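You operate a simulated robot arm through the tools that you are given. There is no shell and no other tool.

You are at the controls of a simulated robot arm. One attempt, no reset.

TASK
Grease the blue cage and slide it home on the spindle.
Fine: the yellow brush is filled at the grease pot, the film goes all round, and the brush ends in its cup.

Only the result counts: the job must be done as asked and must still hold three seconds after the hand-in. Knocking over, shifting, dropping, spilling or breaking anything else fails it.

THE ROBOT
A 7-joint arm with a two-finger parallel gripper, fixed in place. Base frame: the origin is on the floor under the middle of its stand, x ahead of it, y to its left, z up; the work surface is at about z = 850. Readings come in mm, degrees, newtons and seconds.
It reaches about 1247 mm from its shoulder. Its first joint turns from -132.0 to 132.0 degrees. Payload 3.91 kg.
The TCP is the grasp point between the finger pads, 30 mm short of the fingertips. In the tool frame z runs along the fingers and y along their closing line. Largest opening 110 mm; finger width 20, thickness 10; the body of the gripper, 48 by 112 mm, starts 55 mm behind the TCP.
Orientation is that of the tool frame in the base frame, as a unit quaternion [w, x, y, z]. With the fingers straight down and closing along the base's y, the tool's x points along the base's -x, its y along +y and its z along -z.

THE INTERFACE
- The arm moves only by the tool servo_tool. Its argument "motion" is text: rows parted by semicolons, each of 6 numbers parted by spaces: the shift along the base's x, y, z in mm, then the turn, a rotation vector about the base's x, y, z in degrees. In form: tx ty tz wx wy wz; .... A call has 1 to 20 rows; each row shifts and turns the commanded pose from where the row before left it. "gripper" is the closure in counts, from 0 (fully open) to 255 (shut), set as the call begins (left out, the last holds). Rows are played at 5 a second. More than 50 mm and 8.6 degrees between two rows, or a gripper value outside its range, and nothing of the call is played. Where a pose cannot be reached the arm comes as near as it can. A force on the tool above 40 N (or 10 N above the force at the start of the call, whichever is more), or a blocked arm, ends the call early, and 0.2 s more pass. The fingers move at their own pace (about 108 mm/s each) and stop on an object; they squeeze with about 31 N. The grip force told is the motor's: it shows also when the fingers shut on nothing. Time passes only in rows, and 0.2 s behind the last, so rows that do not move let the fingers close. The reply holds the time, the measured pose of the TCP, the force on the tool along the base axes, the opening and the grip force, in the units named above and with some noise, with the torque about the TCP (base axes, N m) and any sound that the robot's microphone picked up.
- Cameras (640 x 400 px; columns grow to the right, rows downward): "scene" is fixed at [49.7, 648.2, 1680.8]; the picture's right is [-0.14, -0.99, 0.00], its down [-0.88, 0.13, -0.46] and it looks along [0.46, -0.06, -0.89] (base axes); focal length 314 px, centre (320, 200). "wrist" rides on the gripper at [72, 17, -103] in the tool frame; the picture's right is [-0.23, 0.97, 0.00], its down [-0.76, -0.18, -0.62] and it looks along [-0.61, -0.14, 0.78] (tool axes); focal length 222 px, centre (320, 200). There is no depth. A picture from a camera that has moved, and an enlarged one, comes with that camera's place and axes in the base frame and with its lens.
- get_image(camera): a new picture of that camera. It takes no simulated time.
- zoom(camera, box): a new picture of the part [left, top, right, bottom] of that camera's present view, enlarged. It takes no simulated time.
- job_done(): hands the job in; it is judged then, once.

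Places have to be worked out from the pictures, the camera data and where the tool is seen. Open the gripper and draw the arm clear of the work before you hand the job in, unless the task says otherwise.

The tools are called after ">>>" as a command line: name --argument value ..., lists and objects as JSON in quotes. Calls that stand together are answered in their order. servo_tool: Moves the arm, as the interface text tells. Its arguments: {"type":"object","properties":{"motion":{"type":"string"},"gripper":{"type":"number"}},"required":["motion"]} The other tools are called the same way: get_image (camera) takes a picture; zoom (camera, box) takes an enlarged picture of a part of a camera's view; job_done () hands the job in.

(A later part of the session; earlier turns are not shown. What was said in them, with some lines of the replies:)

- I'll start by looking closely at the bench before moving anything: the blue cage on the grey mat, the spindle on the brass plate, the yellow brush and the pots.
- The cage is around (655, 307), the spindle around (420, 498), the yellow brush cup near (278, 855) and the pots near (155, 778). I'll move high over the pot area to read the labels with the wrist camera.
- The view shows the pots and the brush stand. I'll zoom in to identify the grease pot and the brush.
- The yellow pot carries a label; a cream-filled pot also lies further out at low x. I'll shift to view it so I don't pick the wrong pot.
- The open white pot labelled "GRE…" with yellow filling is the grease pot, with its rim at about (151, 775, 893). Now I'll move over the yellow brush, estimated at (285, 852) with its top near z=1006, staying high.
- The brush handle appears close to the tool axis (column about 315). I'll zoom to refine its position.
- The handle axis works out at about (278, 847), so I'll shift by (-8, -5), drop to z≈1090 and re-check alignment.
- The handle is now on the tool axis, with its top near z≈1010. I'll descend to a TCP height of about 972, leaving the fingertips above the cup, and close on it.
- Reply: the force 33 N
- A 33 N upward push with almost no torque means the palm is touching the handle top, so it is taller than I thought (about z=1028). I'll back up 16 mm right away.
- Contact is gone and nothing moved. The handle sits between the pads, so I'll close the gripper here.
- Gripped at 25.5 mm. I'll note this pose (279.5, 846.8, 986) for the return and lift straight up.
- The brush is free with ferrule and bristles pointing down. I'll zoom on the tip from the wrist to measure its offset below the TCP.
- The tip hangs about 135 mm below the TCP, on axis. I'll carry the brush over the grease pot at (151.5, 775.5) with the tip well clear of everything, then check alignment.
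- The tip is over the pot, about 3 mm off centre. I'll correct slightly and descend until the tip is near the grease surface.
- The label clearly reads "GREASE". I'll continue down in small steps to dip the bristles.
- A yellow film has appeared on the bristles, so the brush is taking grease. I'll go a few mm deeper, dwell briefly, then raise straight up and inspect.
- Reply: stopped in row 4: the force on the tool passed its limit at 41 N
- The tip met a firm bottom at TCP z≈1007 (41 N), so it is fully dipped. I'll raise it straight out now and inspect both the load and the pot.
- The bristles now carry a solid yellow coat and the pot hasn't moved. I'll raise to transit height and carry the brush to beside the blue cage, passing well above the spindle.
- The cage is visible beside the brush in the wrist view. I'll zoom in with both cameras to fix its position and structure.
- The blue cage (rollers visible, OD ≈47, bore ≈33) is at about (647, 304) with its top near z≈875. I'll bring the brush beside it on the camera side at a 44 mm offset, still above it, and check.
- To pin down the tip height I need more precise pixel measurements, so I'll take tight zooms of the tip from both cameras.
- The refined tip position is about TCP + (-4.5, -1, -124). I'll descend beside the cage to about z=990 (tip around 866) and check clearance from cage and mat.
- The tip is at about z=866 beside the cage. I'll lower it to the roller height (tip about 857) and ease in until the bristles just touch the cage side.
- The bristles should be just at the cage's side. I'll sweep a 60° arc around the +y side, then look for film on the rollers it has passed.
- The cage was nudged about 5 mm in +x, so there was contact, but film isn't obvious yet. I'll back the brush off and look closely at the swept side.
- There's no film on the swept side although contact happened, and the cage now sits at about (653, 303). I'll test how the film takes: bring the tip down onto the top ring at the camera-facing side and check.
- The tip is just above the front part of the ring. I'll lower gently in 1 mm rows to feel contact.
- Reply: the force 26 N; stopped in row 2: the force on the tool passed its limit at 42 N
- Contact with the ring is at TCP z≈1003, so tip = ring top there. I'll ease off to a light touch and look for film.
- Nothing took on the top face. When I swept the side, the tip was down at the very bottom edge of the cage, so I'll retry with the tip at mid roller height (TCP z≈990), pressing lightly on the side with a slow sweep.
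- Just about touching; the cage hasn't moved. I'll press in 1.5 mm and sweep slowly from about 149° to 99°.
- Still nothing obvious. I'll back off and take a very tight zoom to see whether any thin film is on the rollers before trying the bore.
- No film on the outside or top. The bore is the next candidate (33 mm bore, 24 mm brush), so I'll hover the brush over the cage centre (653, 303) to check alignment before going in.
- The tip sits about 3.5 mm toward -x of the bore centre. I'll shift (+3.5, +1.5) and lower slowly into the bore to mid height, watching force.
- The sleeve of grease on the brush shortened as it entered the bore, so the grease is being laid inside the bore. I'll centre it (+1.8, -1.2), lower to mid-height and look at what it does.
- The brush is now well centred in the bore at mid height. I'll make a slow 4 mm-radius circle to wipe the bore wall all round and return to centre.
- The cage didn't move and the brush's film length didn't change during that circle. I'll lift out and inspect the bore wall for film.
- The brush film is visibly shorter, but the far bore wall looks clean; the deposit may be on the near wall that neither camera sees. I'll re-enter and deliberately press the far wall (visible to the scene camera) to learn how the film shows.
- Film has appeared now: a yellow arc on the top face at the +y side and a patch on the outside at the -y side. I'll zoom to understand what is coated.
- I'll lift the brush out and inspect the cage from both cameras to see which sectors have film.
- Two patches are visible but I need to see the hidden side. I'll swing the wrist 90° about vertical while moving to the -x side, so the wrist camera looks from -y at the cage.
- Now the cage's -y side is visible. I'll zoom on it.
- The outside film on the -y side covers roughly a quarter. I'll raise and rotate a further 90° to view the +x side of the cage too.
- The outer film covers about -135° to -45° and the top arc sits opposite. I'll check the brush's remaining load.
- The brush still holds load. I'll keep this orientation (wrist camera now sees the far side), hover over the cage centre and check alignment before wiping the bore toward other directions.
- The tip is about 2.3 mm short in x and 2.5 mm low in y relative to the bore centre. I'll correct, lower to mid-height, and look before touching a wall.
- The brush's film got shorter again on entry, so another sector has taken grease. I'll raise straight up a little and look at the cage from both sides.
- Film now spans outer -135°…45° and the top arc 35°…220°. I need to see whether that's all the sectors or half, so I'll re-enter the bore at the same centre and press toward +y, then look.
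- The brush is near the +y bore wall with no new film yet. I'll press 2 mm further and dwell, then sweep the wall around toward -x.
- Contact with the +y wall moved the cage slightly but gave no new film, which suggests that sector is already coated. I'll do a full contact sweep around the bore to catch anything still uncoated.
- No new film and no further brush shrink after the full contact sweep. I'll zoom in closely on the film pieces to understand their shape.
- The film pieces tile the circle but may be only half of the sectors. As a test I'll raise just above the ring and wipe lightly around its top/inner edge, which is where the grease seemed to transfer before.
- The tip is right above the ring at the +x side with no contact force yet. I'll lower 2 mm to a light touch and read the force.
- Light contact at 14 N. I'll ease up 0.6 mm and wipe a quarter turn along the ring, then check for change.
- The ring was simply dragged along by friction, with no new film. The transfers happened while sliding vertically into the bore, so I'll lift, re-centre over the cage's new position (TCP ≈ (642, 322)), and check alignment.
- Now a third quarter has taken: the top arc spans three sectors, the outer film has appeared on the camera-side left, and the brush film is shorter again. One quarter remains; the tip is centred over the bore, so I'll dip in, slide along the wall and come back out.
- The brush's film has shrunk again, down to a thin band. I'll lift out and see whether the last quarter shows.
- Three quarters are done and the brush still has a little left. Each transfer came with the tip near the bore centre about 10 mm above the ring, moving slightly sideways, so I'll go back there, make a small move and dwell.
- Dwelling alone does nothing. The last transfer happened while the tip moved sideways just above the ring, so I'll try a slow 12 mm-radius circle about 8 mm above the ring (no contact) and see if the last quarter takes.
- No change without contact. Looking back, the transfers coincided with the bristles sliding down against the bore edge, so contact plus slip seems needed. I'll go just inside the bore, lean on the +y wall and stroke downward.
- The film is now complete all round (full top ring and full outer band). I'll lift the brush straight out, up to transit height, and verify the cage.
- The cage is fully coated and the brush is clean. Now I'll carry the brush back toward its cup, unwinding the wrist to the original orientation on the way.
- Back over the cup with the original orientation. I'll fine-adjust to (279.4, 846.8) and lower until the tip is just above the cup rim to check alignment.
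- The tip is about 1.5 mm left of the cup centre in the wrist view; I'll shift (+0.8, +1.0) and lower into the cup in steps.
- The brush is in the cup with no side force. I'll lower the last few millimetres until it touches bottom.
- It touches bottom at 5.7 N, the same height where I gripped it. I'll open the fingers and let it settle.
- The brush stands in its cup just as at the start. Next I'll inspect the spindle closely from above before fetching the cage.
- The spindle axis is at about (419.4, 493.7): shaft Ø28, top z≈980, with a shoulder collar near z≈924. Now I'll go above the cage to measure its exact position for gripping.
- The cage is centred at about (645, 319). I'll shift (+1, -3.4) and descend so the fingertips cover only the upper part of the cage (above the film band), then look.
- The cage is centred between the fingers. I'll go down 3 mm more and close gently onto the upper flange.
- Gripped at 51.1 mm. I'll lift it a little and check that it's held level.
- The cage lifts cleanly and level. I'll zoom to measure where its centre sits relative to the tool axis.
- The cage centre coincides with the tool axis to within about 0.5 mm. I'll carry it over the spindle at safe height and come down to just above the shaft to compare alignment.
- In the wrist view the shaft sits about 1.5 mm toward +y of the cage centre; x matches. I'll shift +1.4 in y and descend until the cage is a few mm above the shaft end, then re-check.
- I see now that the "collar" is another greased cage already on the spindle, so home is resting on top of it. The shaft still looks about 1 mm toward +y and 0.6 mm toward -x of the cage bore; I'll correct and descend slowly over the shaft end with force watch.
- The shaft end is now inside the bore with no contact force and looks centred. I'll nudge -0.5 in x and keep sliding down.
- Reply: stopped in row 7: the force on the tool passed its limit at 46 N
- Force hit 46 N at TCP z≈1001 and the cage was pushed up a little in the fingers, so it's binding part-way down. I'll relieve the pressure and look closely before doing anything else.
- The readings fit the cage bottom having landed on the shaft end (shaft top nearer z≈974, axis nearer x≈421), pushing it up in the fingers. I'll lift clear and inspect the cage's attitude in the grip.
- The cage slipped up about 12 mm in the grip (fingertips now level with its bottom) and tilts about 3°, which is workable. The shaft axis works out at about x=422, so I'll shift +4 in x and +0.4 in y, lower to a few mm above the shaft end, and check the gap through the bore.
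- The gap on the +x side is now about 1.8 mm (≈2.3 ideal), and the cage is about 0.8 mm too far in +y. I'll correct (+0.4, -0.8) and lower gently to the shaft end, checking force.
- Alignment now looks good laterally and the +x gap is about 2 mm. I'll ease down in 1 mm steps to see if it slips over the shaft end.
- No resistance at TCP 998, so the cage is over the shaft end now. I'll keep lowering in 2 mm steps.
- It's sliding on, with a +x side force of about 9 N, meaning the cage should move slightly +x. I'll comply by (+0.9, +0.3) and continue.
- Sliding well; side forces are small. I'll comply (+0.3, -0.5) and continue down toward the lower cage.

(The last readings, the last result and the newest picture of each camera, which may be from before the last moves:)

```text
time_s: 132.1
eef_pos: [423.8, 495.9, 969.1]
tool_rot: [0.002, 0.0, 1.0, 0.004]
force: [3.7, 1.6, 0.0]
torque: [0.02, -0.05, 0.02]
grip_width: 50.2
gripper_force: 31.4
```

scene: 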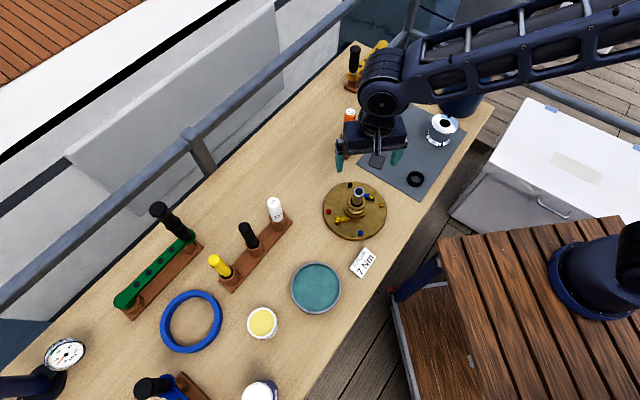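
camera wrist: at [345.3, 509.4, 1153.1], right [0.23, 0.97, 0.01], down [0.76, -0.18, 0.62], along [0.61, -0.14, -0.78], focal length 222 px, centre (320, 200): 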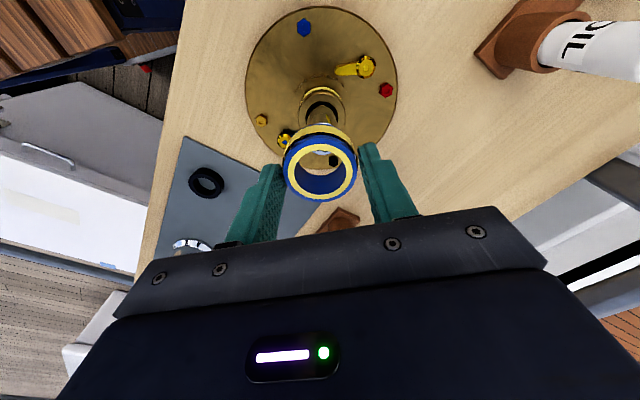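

>>> servo_tool --motion "0.3 0.1 0 0 0 0; 0 0 -2 0 0 0; 0 0 -2 0 0 0; 0 0 -2 0 0 0; 0 0 -2 0 0 0; 0 0 0 0 0 0" --gripper 255

>>> zoom --camera "wrist" --box '[270, 100, 370, 200]'

>>> zoom --camera "scene" --box '[335, 170, 375, 210]'

```text
time_s: 133.5
eef_pos: [424.2, 496.4, 961.6]
tool_rot: [0.001, 0.0, 1.0, 0.004]
force: [-0.8, -0.3, -1.0]
torque: [0.02, 0.02, 0.01]
grip_width: 50.0
gripper_force: 31.3
```

```text
4.00 times, centred on (320, 150) of wrist
camera zoom: at [350.2, 511.2, 1064.5], right [0.23, 0.97, 0.01], down [0.76, -0.18, 0.63], along [0.61, -0.14, -0.78], focal length 888 px, centre (320, 400)
```

zoom: 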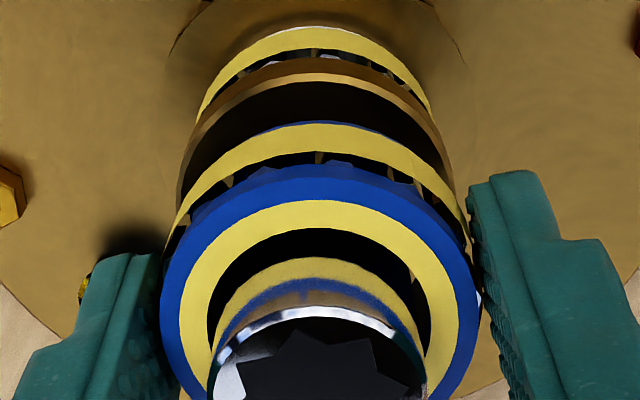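

```text
10.00 times, centred on (355, 190) of scene
camera zoom: at [49.7, 648.2, 1680.8], right [-0.14, -0.99, 0.0], down [-0.88, 0.13, -0.46], along [0.46, -0.06, -0.89], focal length 3140 px, centre (-30, 300)
```

zoom: 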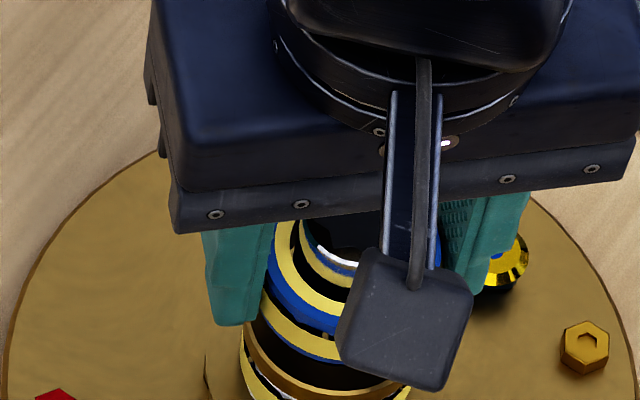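

Forces are near zero with about 14 mm to go. I'll continue down gently until it seats.

>>> servo_tool --motion "0 0 -2 0 0 0; 0 0 -2 0 0 0; 0 0 -2 0 0 0; 0 0 -1.5 0 0 0; 0 0 0 0 0 0" --gripper 255

>>> servo_tool --motion "0 0 -1 0 0 0; 0 0 -1 0 0 0; 0 0 0 0 0 0" --gripper 255

>>> zoom --camera "wrist" --box '[270, 100, 370, 200]'

>>> zoom --camera "scene" --box '[335, 170, 375, 210]'

```text
time_s: 134.7
eef_pos: [425.6, 495.4, 953.5]
tool_rot: [0.003, 0.001, 1.0, 0.003]
force: [0.4, 0.0, -1.0]
torque: [0.01, 0.0, -0.02]
grip_width: 49.9
gripper_force: 31.0
```

```text
time_s: 135.5
eef_pos: [424.7, 494.2, 952.2]
tool_rot: [0.002, 0.0, 1.0, 0.003]
force: [0.7, 0.2, -1.3]
torque: [0.02, 0.02, 0.0]
grip_width: 49.7
gripper_force: 31.1
```

```text
4.00 times, centred on (320, 150) of wrist
camera zoom: at [350.2, 511.4, 1055.2], right [0.23, 0.97, 0.01], down [0.76, -0.18, 0.63], along [0.61, -0.14, -0.78], focal length 888 px, centre (320, 400)
```

zoom: 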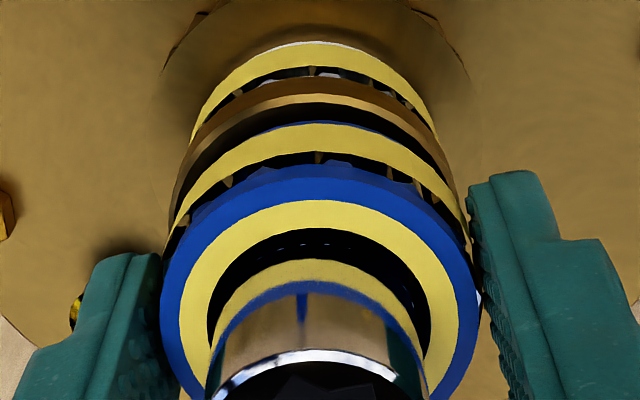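

```text
10.00 times, centred on (355, 190) of scene
camera zoom: at [49.7, 648.2, 1680.8], right [-0.14, -0.99, 0.0], down [-0.88, 0.13, -0.46], along [0.46, -0.06, -0.89], focal length 3140 px, centre (-30, 300)
```

zoom: 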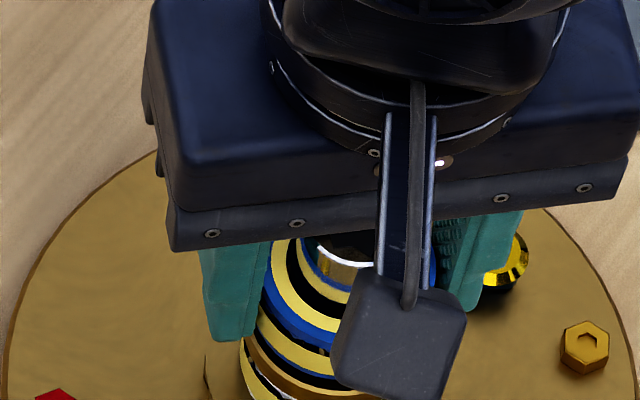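

Still free with only a few mm left. I'll continue in 1 mm steps until it seats.

>>> servo_tool --motion "0 0 -1 0 0 0; 0 0 -1 0 0 0; 0 0 -1 0 0 0; 0 0 0 0 0 0" --gripper 255

>>> servo_tool --motion "0 0 -1 0 0 0; 0 0 -1 0 0 0; 0 0 0 0 0 0" --gripper 255

>>> zoom --camera "wrist" --box '[270, 100, 370, 200]'

```text
time_s: 136.5
eef_pos: [423.8, 495.3, 949.9]
tool_rot: [0.003, 0.001, 1.0, 0.004]
force: [0.9, 0.0, -0.5]
torque: [0.02, 0.03, 0.0]
grip_width: 49.8
gripper_force: 31.2
```

```text
time_s: 137.3
eef_pos: [424.9, 494.9, 948.0]
tool_rot: [0.003, 0.001, 1.0, 0.006]
force: [-1.8, 1.2, 28.7]
torque: [-0.03, 0.72, -0.03]
grip_width: 49.9
gripper_force: 31.1
```

```text
4.00 times, centred on (320, 150) of wrist
camera zoom: at [350.3, 511.5, 1051.5], right [0.23, 0.97, 0.01], down [0.76, -0.18, 0.63], along [0.61, -0.13, -0.78], focal length 888 px, centre (320, 400)
```

zoom: 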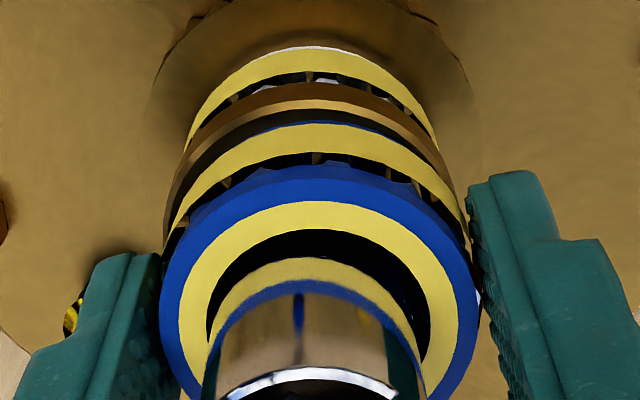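

It has touched down (28.7 N, on the lower -x edge because of the slight tilt). I'll ease off 0.7 mm and open the fingers so the cage settles flat on the lower one.

>>> servo_tool --motion "0 0 0.7 0 0 0; 0 0 0 0 0 0" --gripper 255

>>> servo_tool --motion "0 0 0 0 0 0; 0 0 0 0 0 0; 0 0 0 0 0 0; 0 0 0 0 0 0" --gripper 130

>>> zoom --camera "wrist" --box '[260, 90, 380, 210]'

>>> zoom --camera "scene" --box '[335, 170, 385, 220]'

```text
time_s: 137.9
eef_pos: [424.2, 495.2, 948.6]
tool_rot: [0.003, 0.0, 1.0, 0.005]
force: [1.0, 5.6, 23.9]
torque: [0.22, 0.53, -0.1]
grip_width: 49.5
gripper_force: 30.5
```

```text
time_s: 138.9
eef_pos: [424.1, 495.7, 948.0]
tool_rot: [0.003, 0.0, 1.0, 0.004]
force: [-1.0, 2.0, 10.6]
torque: [-0.22, -0.06, -0.02]
grip_width: 52.9
gripper_force: 0.1
```

```text
3.33 times, centred on (320, 150) of wrist
camera zoom: at [350.3, 511.1, 1050.9], right [0.23, 0.97, 0.01], down [0.76, -0.18, 0.63], along [0.61, -0.14, -0.78], focal length 740 px, centre (320, 367)
```

zoom: 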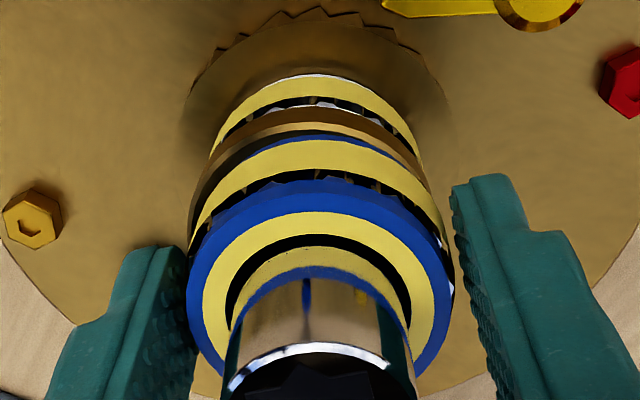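

```text
8.00 times, centred on (360, 195) of scene
camera zoom: at [49.7, 648.2, 1680.8], right [-0.14, -0.99, 0.0], down [-0.88, 0.13, -0.46], along [0.46, -0.06, -0.89], focal length 2512 px, centre (0, 240)
```

zoom: 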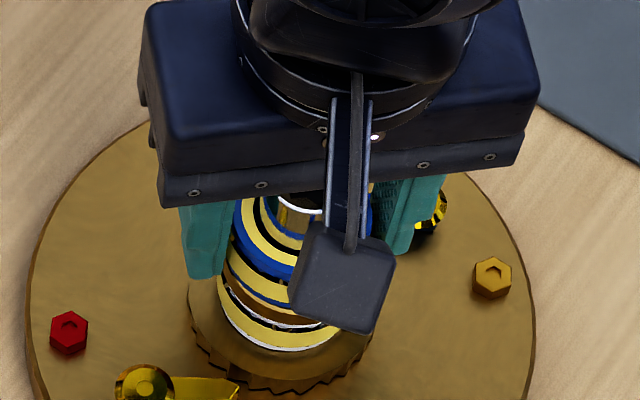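

Released; a small 10 N contact remains, likely one fingertip touching the lower cage's rim. I'll raise 1.5 mm while opening fully, then lift clear and inspect.

>>> servo_tool --motion "0 0 1.5 0 0 0; 0 0 0 0 0 0; 0 0 0 0 0 0; 0 0 0 0 0 0" --gripper 60

>>> zoom --camera "wrist" --box '[260, 90, 380, 210]'

>>> servo_tool --motion "0 0 5 0 0 0; 0 0 10 0 0 0; 0 0 25 0 0 0; 0 0 40 0 0 0; 0 0 40 0 0 0; 0 0 0 0 0 0" --gripper 60

>>> zoom --camera "wrist" --box '[240, 40, 400, 200]'

>>> zoom --camera "scene" --box '[335, 170, 385, 220]'

```text
time_s: 139.9
eef_pos: [424.2, 496.7, 949.8]
tool_rot: [0.003, 0.0, 1.0, 0.003]
force: [-0.4, 0.4, -0.1]
torque: [-0.01, 0.02, 0.01]
grip_width: 84.2
gripper_force: 0.1
```

```text
3.33 times, centred on (320, 150) of wrist
camera zoom: at [350.5, 511.4, 1052.4], right [0.23, 0.97, 0.01], down [0.76, -0.18, 0.63], along [0.61, -0.14, -0.78], focal length 740 px, centre (320, 367)
```

zoom: 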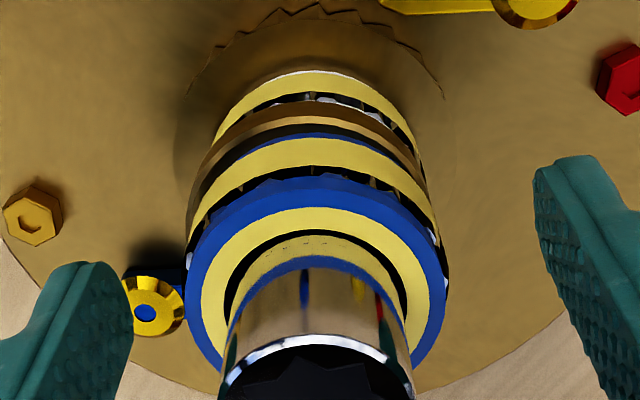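

```text
time_s: 141.3
eef_pos: [424.8, 495.1, 1070.2]
tool_rot: [0.002, 0.001, 1.0, 0.003]
force: [0.7, -0.1, 0.5]
torque: [0.01, 0.02, -0.02]
grip_width: 84.2
gripper_force: 0.0
```

```text
2.50 times, centred on (320, 120) of wrist
camera zoom: at [350.6, 511.8, 1172.8], right [0.23, 0.97, 0.01], down [0.76, -0.18, 0.63], along [0.61, -0.14, -0.78], focal length 555 px, centre (320, 400)
```

zoom: 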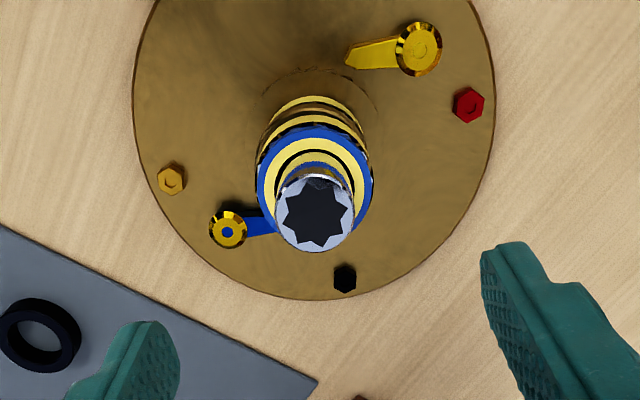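

```text
8.00 times, centred on (360, 195) of scene
camera zoom: at [49.7, 648.2, 1680.8], right [-0.14, -0.99, 0.0], down [-0.88, 0.13, -0.46], along [0.46, -0.06, -0.89], focal length 2512 px, centre (0, 240)
```

zoom: 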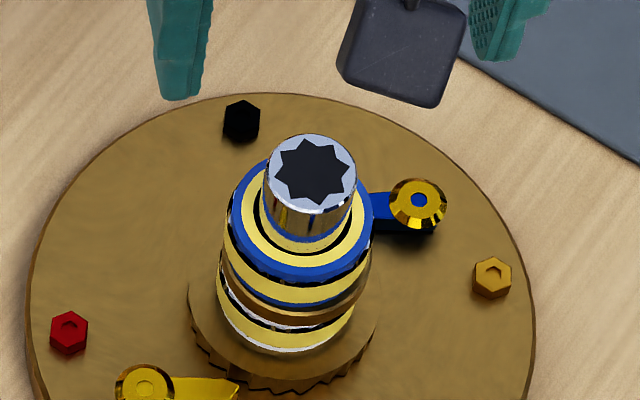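

The cage is on the spindle. I'll zoom in tightly to check that it is flat and fully seated.

>>> zoom --camera "scene" --box '[343, 180, 375, 216]'

>>> zoom --camera "wrist" --box '[290, 70, 350, 140]'

```text
11.11 times, centred on (359, 198) of scene
camera zoom: at [49.7, 648.2, 1680.8], right [-0.14, -0.99, 0.0], down [-0.88, 0.13, -0.46], along [0.46, -0.06, -0.89], focal length 3489 px, centre (-113, 222)
```

zoom: 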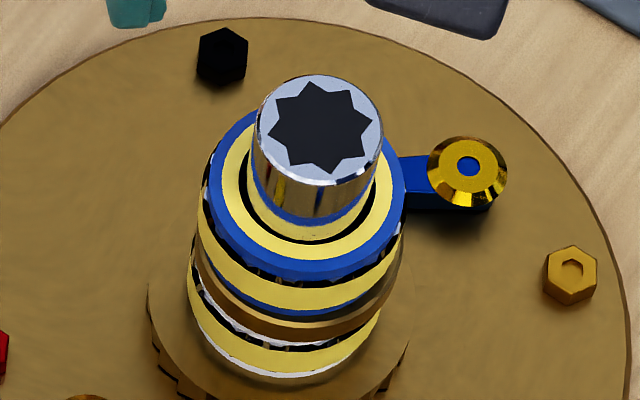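

```text
5.71 times, centred on (320, 105) of wrist
camera zoom: at [350.6, 511.8, 1172.8], right [0.23, 0.97, 0.01], down [0.76, -0.18, 0.63], along [0.61, -0.14, -0.78], focal length 1269 px, centre (320, 743)
```

zoom: 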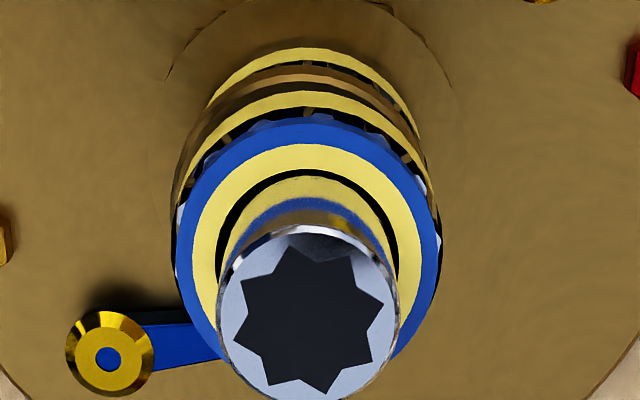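

It looks seated on the lower cage, but to be sure it's fully home and flat I'll press lightly on its top with the fingertips straddling the shaft. First set the fingers to about 36 mm and check they clear the shaft.

>>> servo_tool --motion "0 0 0 0 0 0; 0 0 -20 0 0 0; 0 0 -20 0 0 0; 0 0 -10 0 0 0; 0 0 0 0 0 0; 0 0 0 0 0 0" --gripper 172

>>> get_image --camera "wrist"

>>> zoom --camera "wrist" --box '[250, 90, 390, 250]'

>>> zoom --camera "scene" --box '[335, 165, 385, 215]'

```text
time_s: 142.7
eef_pos: [423.7, 494.8, 1020.3]
tool_rot: [0.002, 0.0, 1.0, 0.004]
force: [-1.7, -0.1, -0.7]
torque: [0.03, 0.01, 0.0]
grip_width: 35.8
gripper_force: 0.0
```

```text
taken
camera wrist: at [350.3, 511.1, 1122.0], right [0.23, 0.97, 0.01], down [0.76, -0.18, 0.63], along [0.61, -0.14, -0.78], focal length 222 px, centre (320, 200)
```

wrist: 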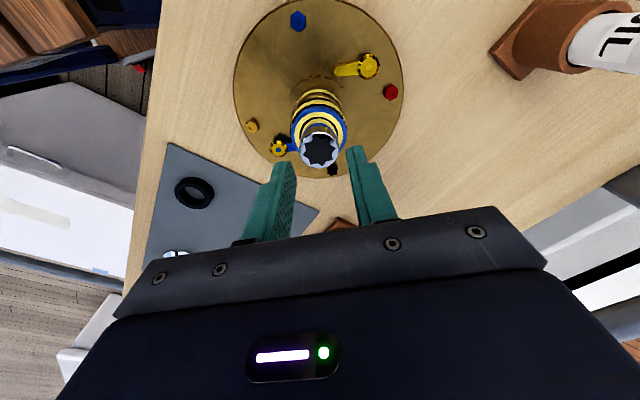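

```text
2.50 times, centred on (320, 170) of wrist
camera zoom: at [350.3, 511.1, 1122.0], right [0.23, 0.97, 0.01], down [0.76, -0.18, 0.63], along [0.61, -0.14, -0.78], focal length 555 px, centre (320, 275)
```

zoom: 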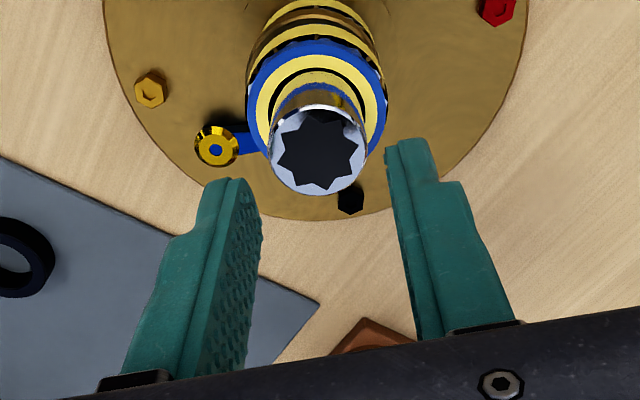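

```text
8.00 times, centred on (360, 190) of scene
camera zoom: at [49.7, 648.2, 1680.8], right [-0.14, -0.99, 0.0], down [-0.88, 0.13, -0.46], along [0.46, -0.06, -0.89], focal length 2512 px, centre (0, 280)
```

zoom: 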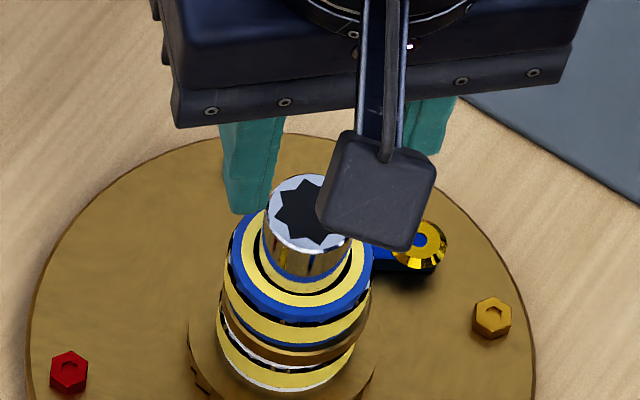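

The fingers straddle the shaft with about 3 mm clearance each side. I'll descend past the shaft end to just above the cage top.

>>> servo_tool --motion "0 -0.4 -5 0 0 0; 0 0 -5 0 0 0; 0 0 -5 0 0 0; 0 0 -5 0 0 0; 0 0 -5 0 0 0; 0 0 -5 0 0 0; 0 0 -5 0 0 0; 0 0 -5 0 0 0; 0 0 -3 0 0 0; 0 0 0 0 0 0" --gripper 172

>>> zoom --camera "wrist" --box '[250, 90, 390, 230]'

>>> zoom --camera "scene" --box '[335, 170, 385, 220]'

```text
time_s: 144.9
eef_pos: [424.5, 493.6, 974.7]
tool_rot: [0.003, 0.0, 1.0, 0.004]
force: [0.5, -0.3, 0.3]
torque: [-0.04, -0.03, -0.02]
grip_width: 35.8
gripper_force: 0.2
```

```text
2.86 times, centred on (320, 160) of wrist
camera zoom: at [350.6, 510.7, 1079.2], right [0.23, 0.97, 0.01], down [0.76, -0.18, 0.63], along [0.61, -0.14, -0.78], focal length 635 px, centre (320, 314)
```

zoom: 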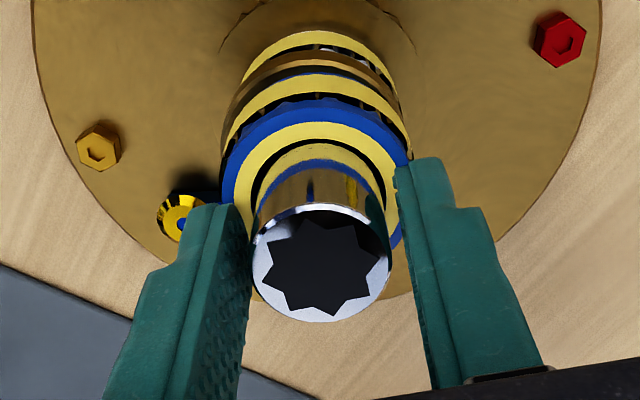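

```text
8.00 times, centred on (360, 195) of scene
camera zoom: at [49.7, 648.2, 1680.8], right [-0.14, -0.99, 0.0], down [-0.88, 0.13, -0.46], along [0.46, -0.06, -0.89], focal length 2512 px, centre (0, 240)
```

zoom: 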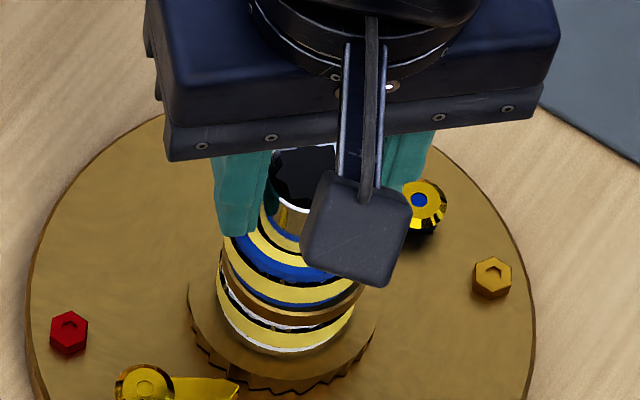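

The fingers straddle the shaft with no force. Now gentle 1 mm steps down until they press the cage top.

>>> servo_tool --motion "0 0 -1 0 0 0; 0 0 -1 0 0 0; 0 0 -1 0 0 0; 0 0 0 0 0 0" --gripper 172

```text
time_s: 145.9
eef_pos: [424.8, 495.0, 973.1]
tool_rot: [0.003, 0.0, 1.0, 0.003]
force: [-0.8, -0.4, 0.0]
torque: [0.03, -0.02, 0.01]
grip_width: 35.8
gripper_force: 0.0
```

>>> servo_tool --motion "0 0 -1 0 0 0; 0 0 -1 0 0 0; 0 0 0 0 0 0" --gripper 172

```text
time_s: 146.7
eef_pos: [424.8, 495.4, 972.6]
tool_rot: [0.002, 0.0, 1.0, 0.005]
force: [1.0, -0.1, 16.0]
torque: [-0.34, -0.04, 0.01]
grip_width: 36.3
gripper_force: 0.0
```

Contact at TCP 972 (16 N on the -y side). I'll press 1 mm more briefly to settle it, then back off.

>>> servo_tool --motion "0 0 -1 0 0 0; 0 0 0 0 0 0; 0 0 0 0 0 0" --gripper 172

>>> zoom --camera "wrist" --box '[250, 90, 390, 230]'

>>> zoom --camera "scene" --box '[335, 175, 375, 215]'

```text
time_s: 147.5
eef_pos: [424.6, 495.5, 972.9]
tool_rot: [0.004, -0.001, 1.0, 0.005]
force: [-1.9, -1.5, 11.9]
torque: [-0.27, 0.07, -0.04]
grip_width: 36.6
gripper_force: 0.2
stopped in row 3: the force on the tool passed its limit at 41 N (the readings are from after the stop); the commanded pose is now the measured one
```

```text
2.86 times, centred on (320, 160) of wrist
camera zoom: at [350.8, 511.1, 1075.1], right [0.23, 0.97, 0.01], down [0.76, -0.18, 0.63], along [0.61, -0.13, -0.78], focal length 635 px, centre (320, 314)
```

zoom: 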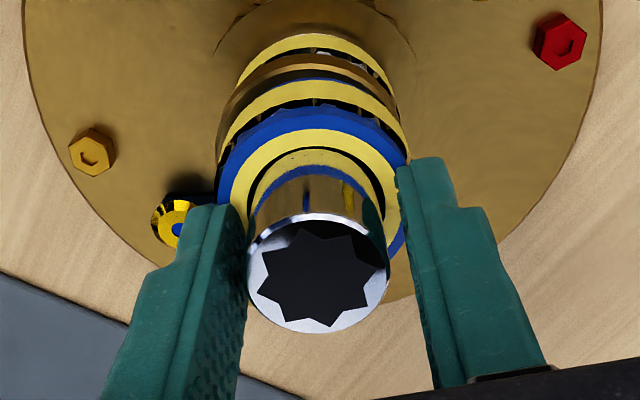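

```text
10.00 times, centred on (355, 195) of scene
camera zoom: at [49.7, 648.2, 1680.8], right [-0.14, -0.99, 0.0], down [-0.88, 0.13, -0.46], along [0.46, -0.06, -0.89], focal length 3140 px, centre (-30, 250)
```

zoom: 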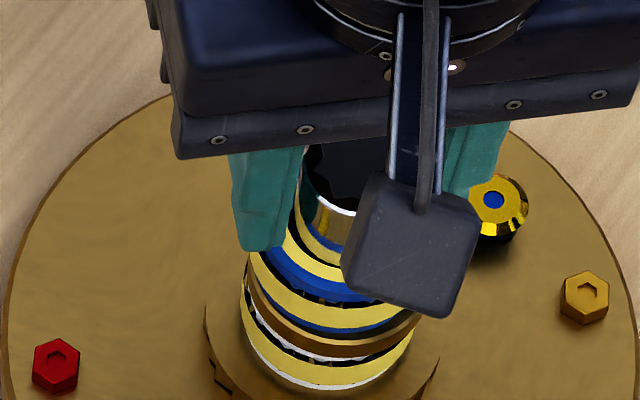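

A firm stop at the same height means the cage is seated under the fingers. I'll lift clear and check that it sits level (x-direction too).

>>> servo_tool --motion "0 0 5 0 0 0; 0 0 15 0 0 0; 0 0 25 0 0 0; 0 0 35 0 0 0; 0 0 35 0 0 0; -20 0 10 0 0 0; -20 0 0 0 0 0; 0 0 0 0 0 0" --gripper 172

>>> zoom --camera "scene" --box '[345, 182, 373, 212]'

>>> zoom --camera "wrist" --box '[290, 90, 360, 160]'

```text
time_s: 149.3
eef_pos: [384.6, 494.6, 1095.2]
tool_rot: [0.002, 0.0, 1.0, 0.005]
force: [-0.2, -0.6, -0.1]
torque: [-0.02, -0.01, -0.02]
grip_width: 35.7
gripper_force: 0.0
```

```text
13.33 times, centred on (359, 197) of scene
camera zoom: at [49.7, 648.2, 1680.8], right [-0.14, -0.99, 0.0], down [-0.88, 0.13, -0.46], along [0.46, -0.06, -0.89], focal length 4187 px, centre (-200, 240)
```

zoom: 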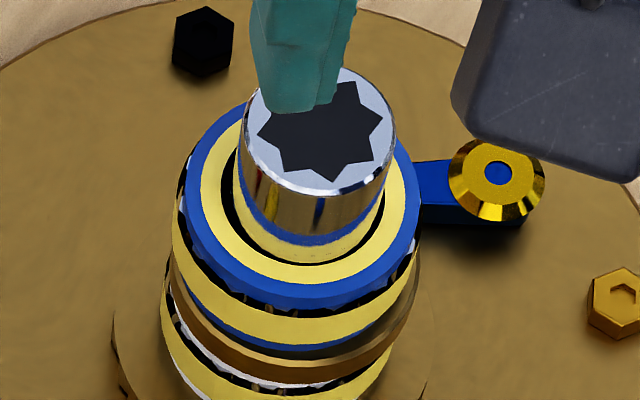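

```text
5.71 times, centred on (325, 125) of wrist
camera zoom: at [310.7, 510.9, 1199.1], right [0.23, 0.97, 0.01], down [0.76, -0.18, 0.63], along [0.61, -0.13, -0.78], focal length 1269 px, centre (291, 629)
```

zoom: 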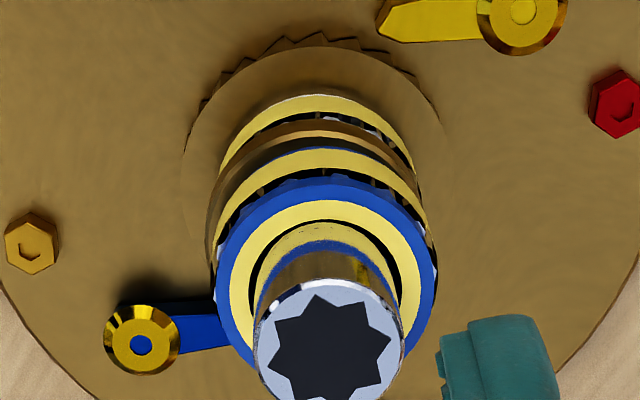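

On the right side there seems to be a wedge-shaped gap above the lower cage, so the blue cage may be sitting slightly tilted. Zooming further.

>>> zoom --camera "scene" --box '[345, 190, 371, 212]'

>>> zoom --camera "wrist" --box '[305, 95, 350, 135]'

```text
16.00 times, centred on (358, 201) of scene
camera zoom: at [49.7, 648.2, 1680.8], right [-0.14, -0.99, 0.0], down [-0.88, 0.13, -0.46], along [0.46, -0.06, -0.89], focal length 5024 px, centre (-288, 184)
```

zoom: 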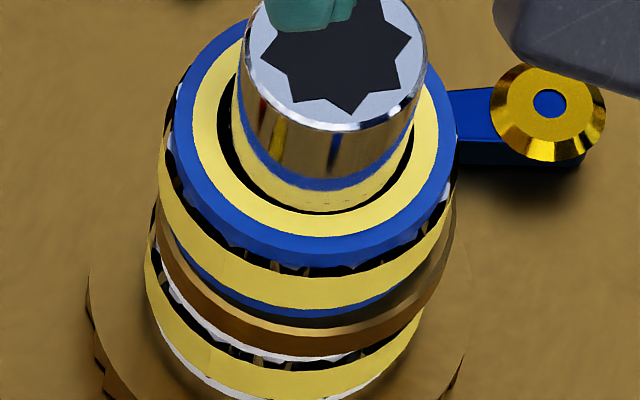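

```text
10.00 times, centred on (328, 115) of wrist
camera zoom: at [310.7, 510.9, 1199.1], right [0.23, 0.97, 0.01], down [0.76, -0.18, 0.63], along [0.61, -0.13, -0.78], focal length 2221 px, centre (245, 1050)
```

zoom: 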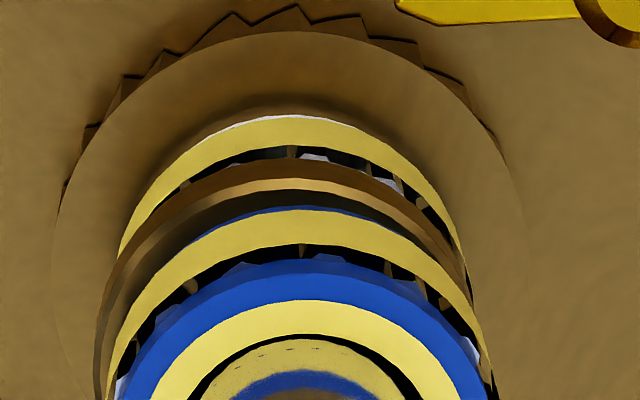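

The crescent is mostly lateral offset within the bore clearance, but I want to be sure it's flat in x as well. I'll turn the gripper 90° so the fingertips straddle the shaft along x, and check alignment from above.

>>> servo_tool --motion "5 0 0 0 0 8.2; 5 0 0 0 0 8.2; 5 0 0 0 0 8.2; 5 0 0 0 0 8.2; 5 0 0 0 0 8.2; 5 0 0 0 0 8.2; 5 0 0 0 0 8.2; 3 0 0 0 0 8.2; 0 0 0 0 0 8.2; 0 0 0 0 0 8.1; 0 0 0 0 0 8.1; 0 0 -20 0 0 0; 0 0 -20 0 0 0; 0 0 -15 0 0 0; 0 0 0 0 0 0; 0 0 0 0 0 0" --gripper 172

>>> get_image --camera "wrist"

>>> zoom --camera "wrist" --box '[250, 80, 390, 220]'

>>> zoom --camera "scene" --box '[335, 165, 385, 215]'

```text
time_s: 152.7
eef_pos: [423.2, 494.3, 1042.3]
tool_rot: [0.003, 0.708, -0.707, -0.006]
force: [0.2, 0.2, -0.1]
torque: [-0.01, 0.01, 0.0]
grip_width: 36.0
gripper_force: 0.1
```

```text
taken
camera wrist: at [406.3, 422.0, 1145.0], right [-0.97, 0.23, 0.01], down [0.18, 0.76, 0.63], along [0.13, 0.61, -0.78], focal length 222 px, centre (320, 200)
```

wrist: 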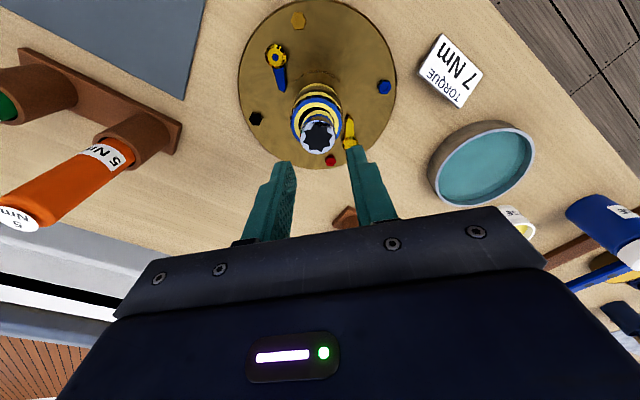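

```text
2.86 times, centred on (320, 150) of wrist
camera zoom: at [406.3, 422.0, 1145.0], right [-0.97, 0.23, 0.01], down [0.18, 0.76, 0.63], along [0.13, 0.61, -0.78], focal length 635 px, centre (320, 343)
```

zoom: 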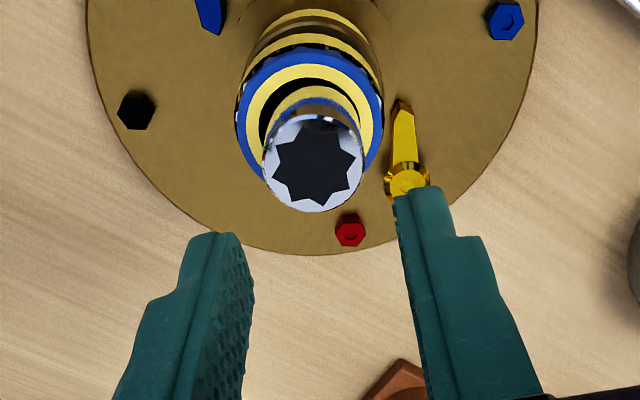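

```text
8.00 times, centred on (360, 190) of scene
camera zoom: at [49.7, 648.2, 1680.8], right [-0.14, -0.99, 0.0], down [-0.88, 0.13, -0.46], along [0.46, -0.06, -0.89], focal length 2512 px, centre (0, 280)
```

zoom: 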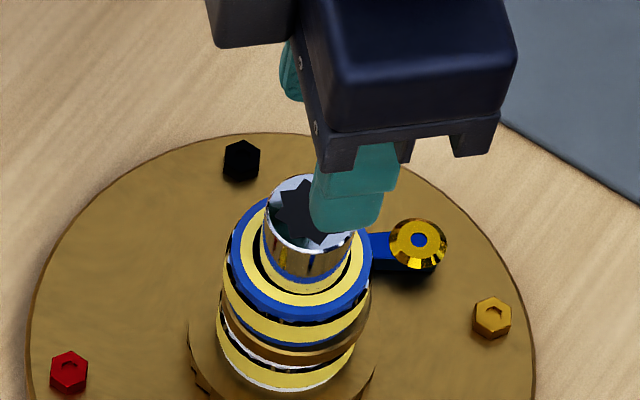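

From this side the shaft centre is about 2 mm toward +x of the tool axis. I'll zoom to judge the cage's levelness from this viewing direction.

>>> zoom --camera "wrist" --box '[290, 75, 350, 135]'

```text
6.67 times, centred on (320, 105) of wrist
camera zoom: at [406.3, 422.0, 1145.0], right [-0.97, 0.23, 0.01], down [0.18, 0.76, 0.63], along [0.13, 0.61, -0.78], focal length 1481 px, centre (320, 833)
```

zoom: 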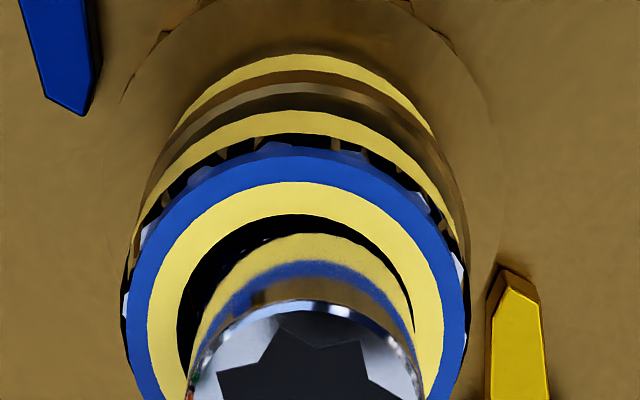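

I'll centre on the shaft (+1.8 in x), descend past its end, and press the cage top along x.

>>> servo_tool --motion "1.8 0 0 0 0 0; 0 0 -15 0 0 0; 0 0 -10 0 0 0; 0 0 -8 0 0 0; 0 0 0 0 0 0" --gripper 172

>>> zoom --camera "wrist" --box '[250, 80, 390, 220]'

```text
time_s: 153.9
eef_pos: [424.3, 495.9, 1009.4]
tool_rot: [-0.002, -0.707, 0.707, 0.005]
force: [0.3, -0.6, -0.1]
torque: [0.0, 0.01, -0.02]
grip_width: 35.9
gripper_force: 0.0
```

```text
2.86 times, centred on (320, 150) of wrist
camera zoom: at [407.6, 422.4, 1111.6], right [-0.97, 0.23, 0.01], down [0.18, 0.76, 0.63], along [0.13, 0.61, -0.78], focal length 635 px, centre (320, 343)
```

zoom: 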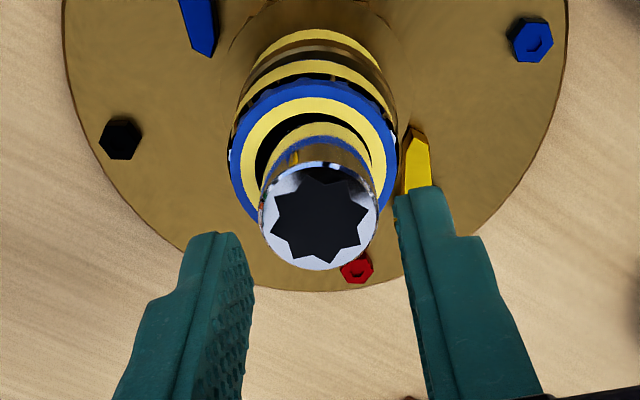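

Shaft is nearly centred between the fingers; I'll nudge +0.8 in x and descend to just above the cage top.

>>> servo_tool --motion "0.8 0 -5 0 0 0; 0 0 -5 0 0 0; 0 0 -5 0 0 0; 0 0 -5 0 0 0; 0 0 -5 0 0 0; 0 0 -5 0 0 0; 0 0 -3 0 0 0; 0 0 0 0 0 0" --gripper 172

>>> servo_tool --motion "0 0 -1 0 0 0; 0 0 -1 0 0 0; 0 0 0 0 0 0" --gripper 172

>>> zoom --camera "wrist" --box '[250, 80, 390, 220]'

```text
time_s: 155.7
eef_pos: [424.4, 495.8, 975.4]
tool_rot: [0.002, 0.707, -0.707, -0.005]
force: [-0.9, -0.5, 0.0]
torque: [0.03, 0.02, -0.01]
grip_width: 35.7
gripper_force: 0.0
```

```text
time_s: 156.5
eef_pos: [425.2, 495.6, 972.9]
tool_rot: [0.002, 0.707, -0.707, -0.006]
force: [0.0, -0.7, 0.9]
torque: [-0.01, 0.01, -0.02]
grip_width: 36.0
gripper_force: 0.0
```

```text
2.86 times, centred on (320, 150) of wrist
camera zoom: at [408.7, 422.2, 1076.1], right [-0.97, 0.23, 0.01], down [0.18, 0.76, 0.63], along [0.13, 0.61, -0.78], focal length 635 px, centre (320, 343)
```

zoom: 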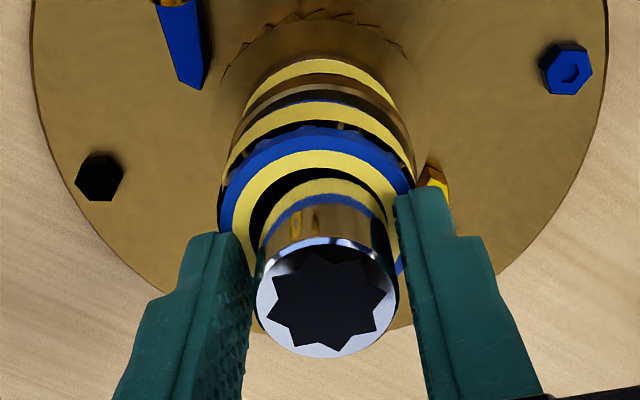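

>>> servo_tool --motion "0 0 -1 0 0 0; 0 0 -0.7 0 0 0; 0 0 0 0 0 0" --gripper 172

```text
time_s: 157.3
eef_pos: [425.8, 496.0, 971.4]
tool_rot: [-0.001, -0.707, 0.707, 0.006]
force: [0.0, -2.2, 9.4]
torque: [-0.16, -0.24, -0.07]
grip_width: 35.6
gripper_force: 0.1
```

Contact here comes at the same height as along y (within about 1 mm), and the asymmetry matches the tool's own slight tilt, so the cage is level and solidly seated. One last moderate press, then I'll retreat straight up.

>>> servo_tool --motion "0 0 -1 0 0 0; 0 0 0 0 0 0" --gripper 172

>>> servo_tool --motion "0 0 3 0 0 0; 0 0 10 0 0 0; 0 0 25 0 0 0; 0 0 40 0 0 0; 0 0 45 0 0 0; 0 0 45 0 0 0; 0 0 0 0 0 0" --gripper 172

>>> zoom --camera "wrist" --box '[280, 60, 360, 140]'

>>> zoom --camera "scene" --box '[340, 175, 376, 211]'

```text
time_s: 157.9
eef_pos: [425.4, 495.9, 972.4]
tool_rot: [0.001, 0.707, -0.707, -0.006]
force: [1.3, -4.0, 32.4]
torque: [-0.33, -0.61, -0.08]
grip_width: 35.8
gripper_force: 0.2
```

```text
time_s: 159.5
eef_pos: [424.4, 495.7, 1139.2]
tool_rot: [-0.002, -0.707, 0.708, 0.006]
force: [0.2, -0.3, 0.3]
torque: [0.01, -0.02, -0.01]
grip_width: 36.0
gripper_force: 0.1
```

```text
5.00 times, centred on (320, 100) of wrist
camera zoom: at [408.1, 422.7, 1242.3], right [-0.97, 0.23, 0.01], down [0.18, 0.76, 0.63], along [0.13, 0.61, -0.78], focal length 1111 px, centre (320, 700)
```

zoom: 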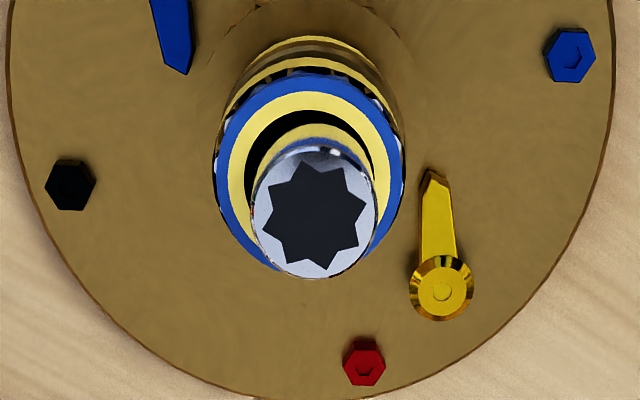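

```text
11.11 times, centred on (358, 193) of scene
camera zoom: at [49.7, 648.2, 1680.8], right [-0.14, -0.99, 0.0], down [-0.88, 0.13, -0.46], along [0.46, -0.06, -0.89], focal length 3489 px, centre (-102, 278)
```

zoom: 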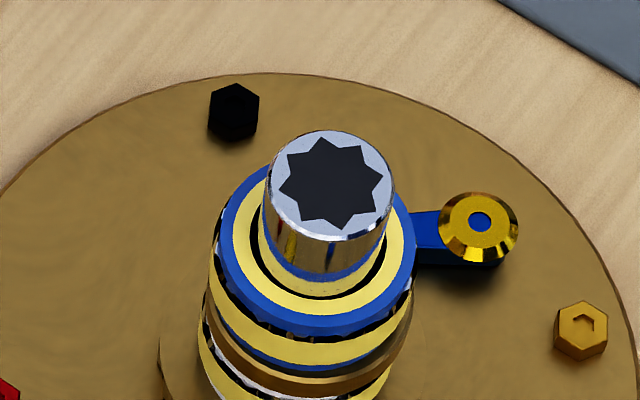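

The cage sits flat on the lower one with its film intact. I'll open the gripper, unwind the wrist, and draw the arm up and clear, then check the whole bench.

>>> servo_tool --motion "0 0 45 0 0 0; 0 0 45 0 0 0; 0 0 40 0 0 -8.2; 5 -5 15 0 0 -8.2; 5 -5 0 0 0 -8.2; 10 -10 0 0 0 -8.2; 10 -10 0 0 0 -8.2; 15 -15 0 0 0 -8.2; 15 -15 0 0 0 -8.2; 20 -20 0 0 0 -8.2; 20 -20 0 0 0 -8.2; 20 -20 0 0 0 -8.1; 20 -20 0 0 0 -8.1; 20 -20 0 0 0 0; 0 0 0 0 0 0; 0 0 0 0 0 0" --gripper 0

>>> get_image --camera "scene"

>>> get_image --camera "wrist"

>>> zoom --camera "scene" --box '[300, 160, 420, 260]'

>>> zoom --camera "scene" --box '[180, 190, 380, 315]'

```text
time_s: 162.9
eef_pos: [585.6, 334.3, 1283.9]
tool_rot: [0.002, 0.001, 1.0, 0.005]
force: [-0.3, 0.1, -0.4]
torque: [0.02, 0.04, 0.01]
grip_width: 110.0
gripper_force: 0.2
```

```text
taken
```

scene: 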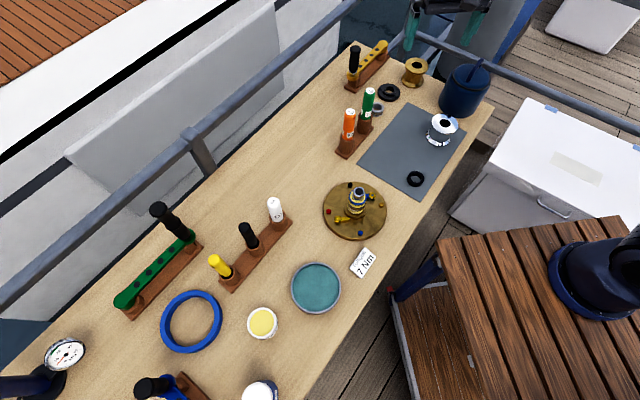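

```text
taken
camera wrist: at [511.4, 350.6, 1387.1], right [0.23, 0.97, 0.01], down [0.76, -0.18, 0.63], along [0.61, -0.13, -0.78], focal length 222 px, centre (320, 200)
```

wrist: 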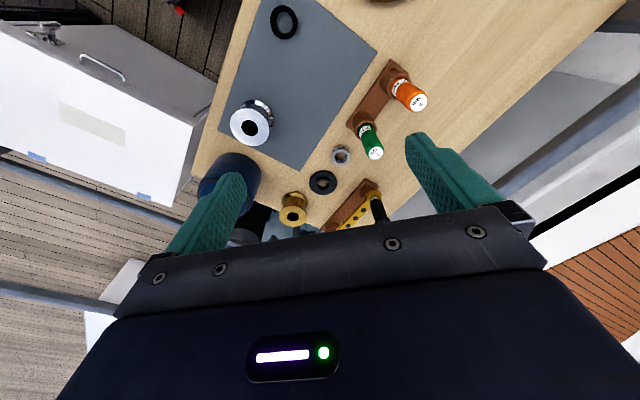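

```text
4.00 times, centred on (360, 210) of scene
camera zoom: at [49.7, 648.2, 1680.8], right [-0.14, -0.99, 0.0], down [-0.88, 0.13, -0.46], along [0.46, -0.06, -0.89], focal length 1256 px, centre (160, 160)
```

zoom: 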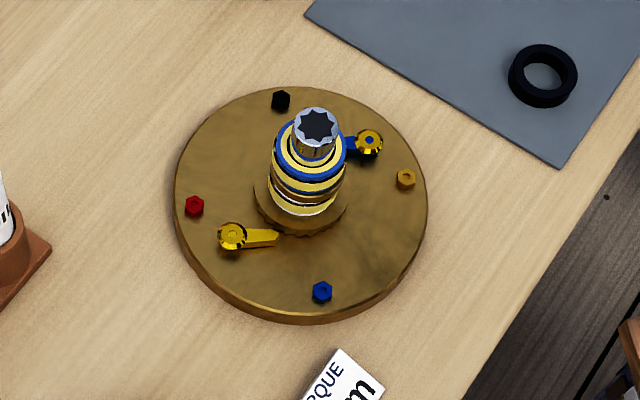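

```text
3.20 times, centred on (280, 252) of scene
camera zoom: at [49.7, 648.2, 1680.8], right [-0.14, -0.99, 0.0], down [-0.88, 0.13, -0.46], along [0.46, -0.06, -0.89], focal length 1005 px, centre (448, 32)
```

zoom: 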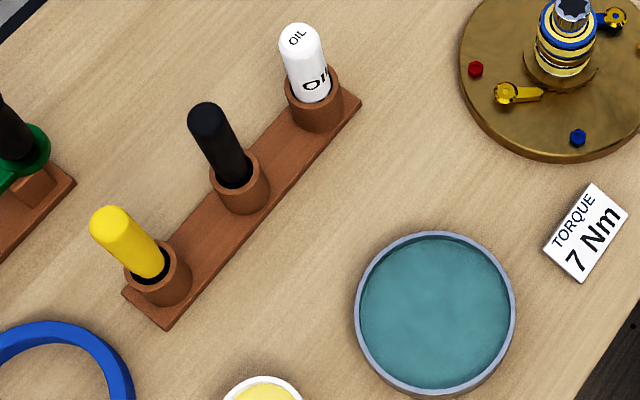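

Everything else is where it started: brush in its cup, pot, dish, plate and pawls unmoved. One last tight look at the seated cage before handing in.

>>> zoom --camera "scene" --box '[343, 182, 373, 216]'

>>> zoom --camera "scene" --box '[330, 60, 490, 190]'

```text
11.76 times, centred on (358, 199) of scene
camera zoom: at [49.7, 648.2, 1680.8], right [-0.14, -0.99, 0.0], down [-0.88, 0.13, -0.46], along [0.46, -0.06, -0.89], focal length 3694 px, centre (-127, 212)
```

zoom: 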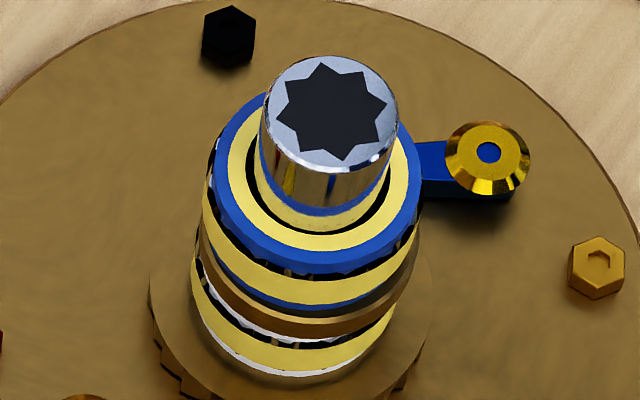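

```text
3.08 times, centred on (410, 125) of scene
camera zoom: at [49.7, 648.2, 1680.8], right [-0.14, -0.99, 0.0], down [-0.88, 0.13, -0.46], along [0.46, -0.06, -0.89], focal length 966 px, centre (43, 431)
```

zoom: 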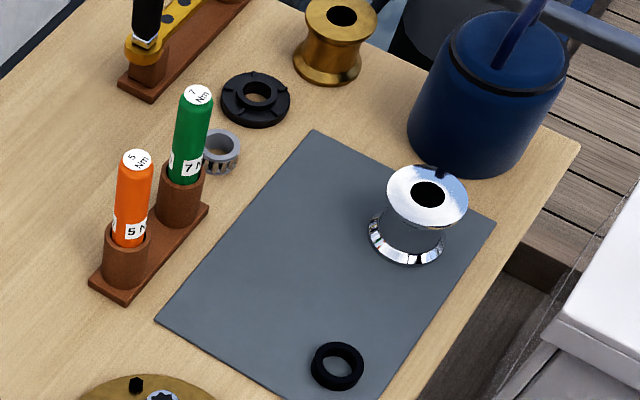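

The film is complete, the cage is seated on the spindle against the lower one and stays put, the brush is in its cup, the gripper is open and the arm is clear. Handing in.

>>> job_done

```text
The job is handed in.
```

I greased the blue cage all round and slid it home on the spindle, then handed the job in. I don't have the judge's result.

- **Brush:** I filled the yellow brush at the pot labelled GREASE. It is back in its own cup, standing as it did at the start.
- **Film:** The last pictures show the grease going all the way round the cage, on the outer band and on the top face. It took several tries on the mat before the grease took, so I nudged the cage around there first.
- **Fit:** The cage rests on another greased cage that was already on the spindle. On the first attempt it caught on the end of the shaft and slipped up in the fingers, so I re-aligned it and tried again. I then pressed its top in two directions. It stopped firmly at the same height both times, within about 1 mm. It sits 1–2 mm to one side of the lower cage, which is within the play in its bore.
- **Everything else:** In the final pictures the pot, dish, tools, plate and pawls look unmoved. The gripper is open and the arm is clear of the work.
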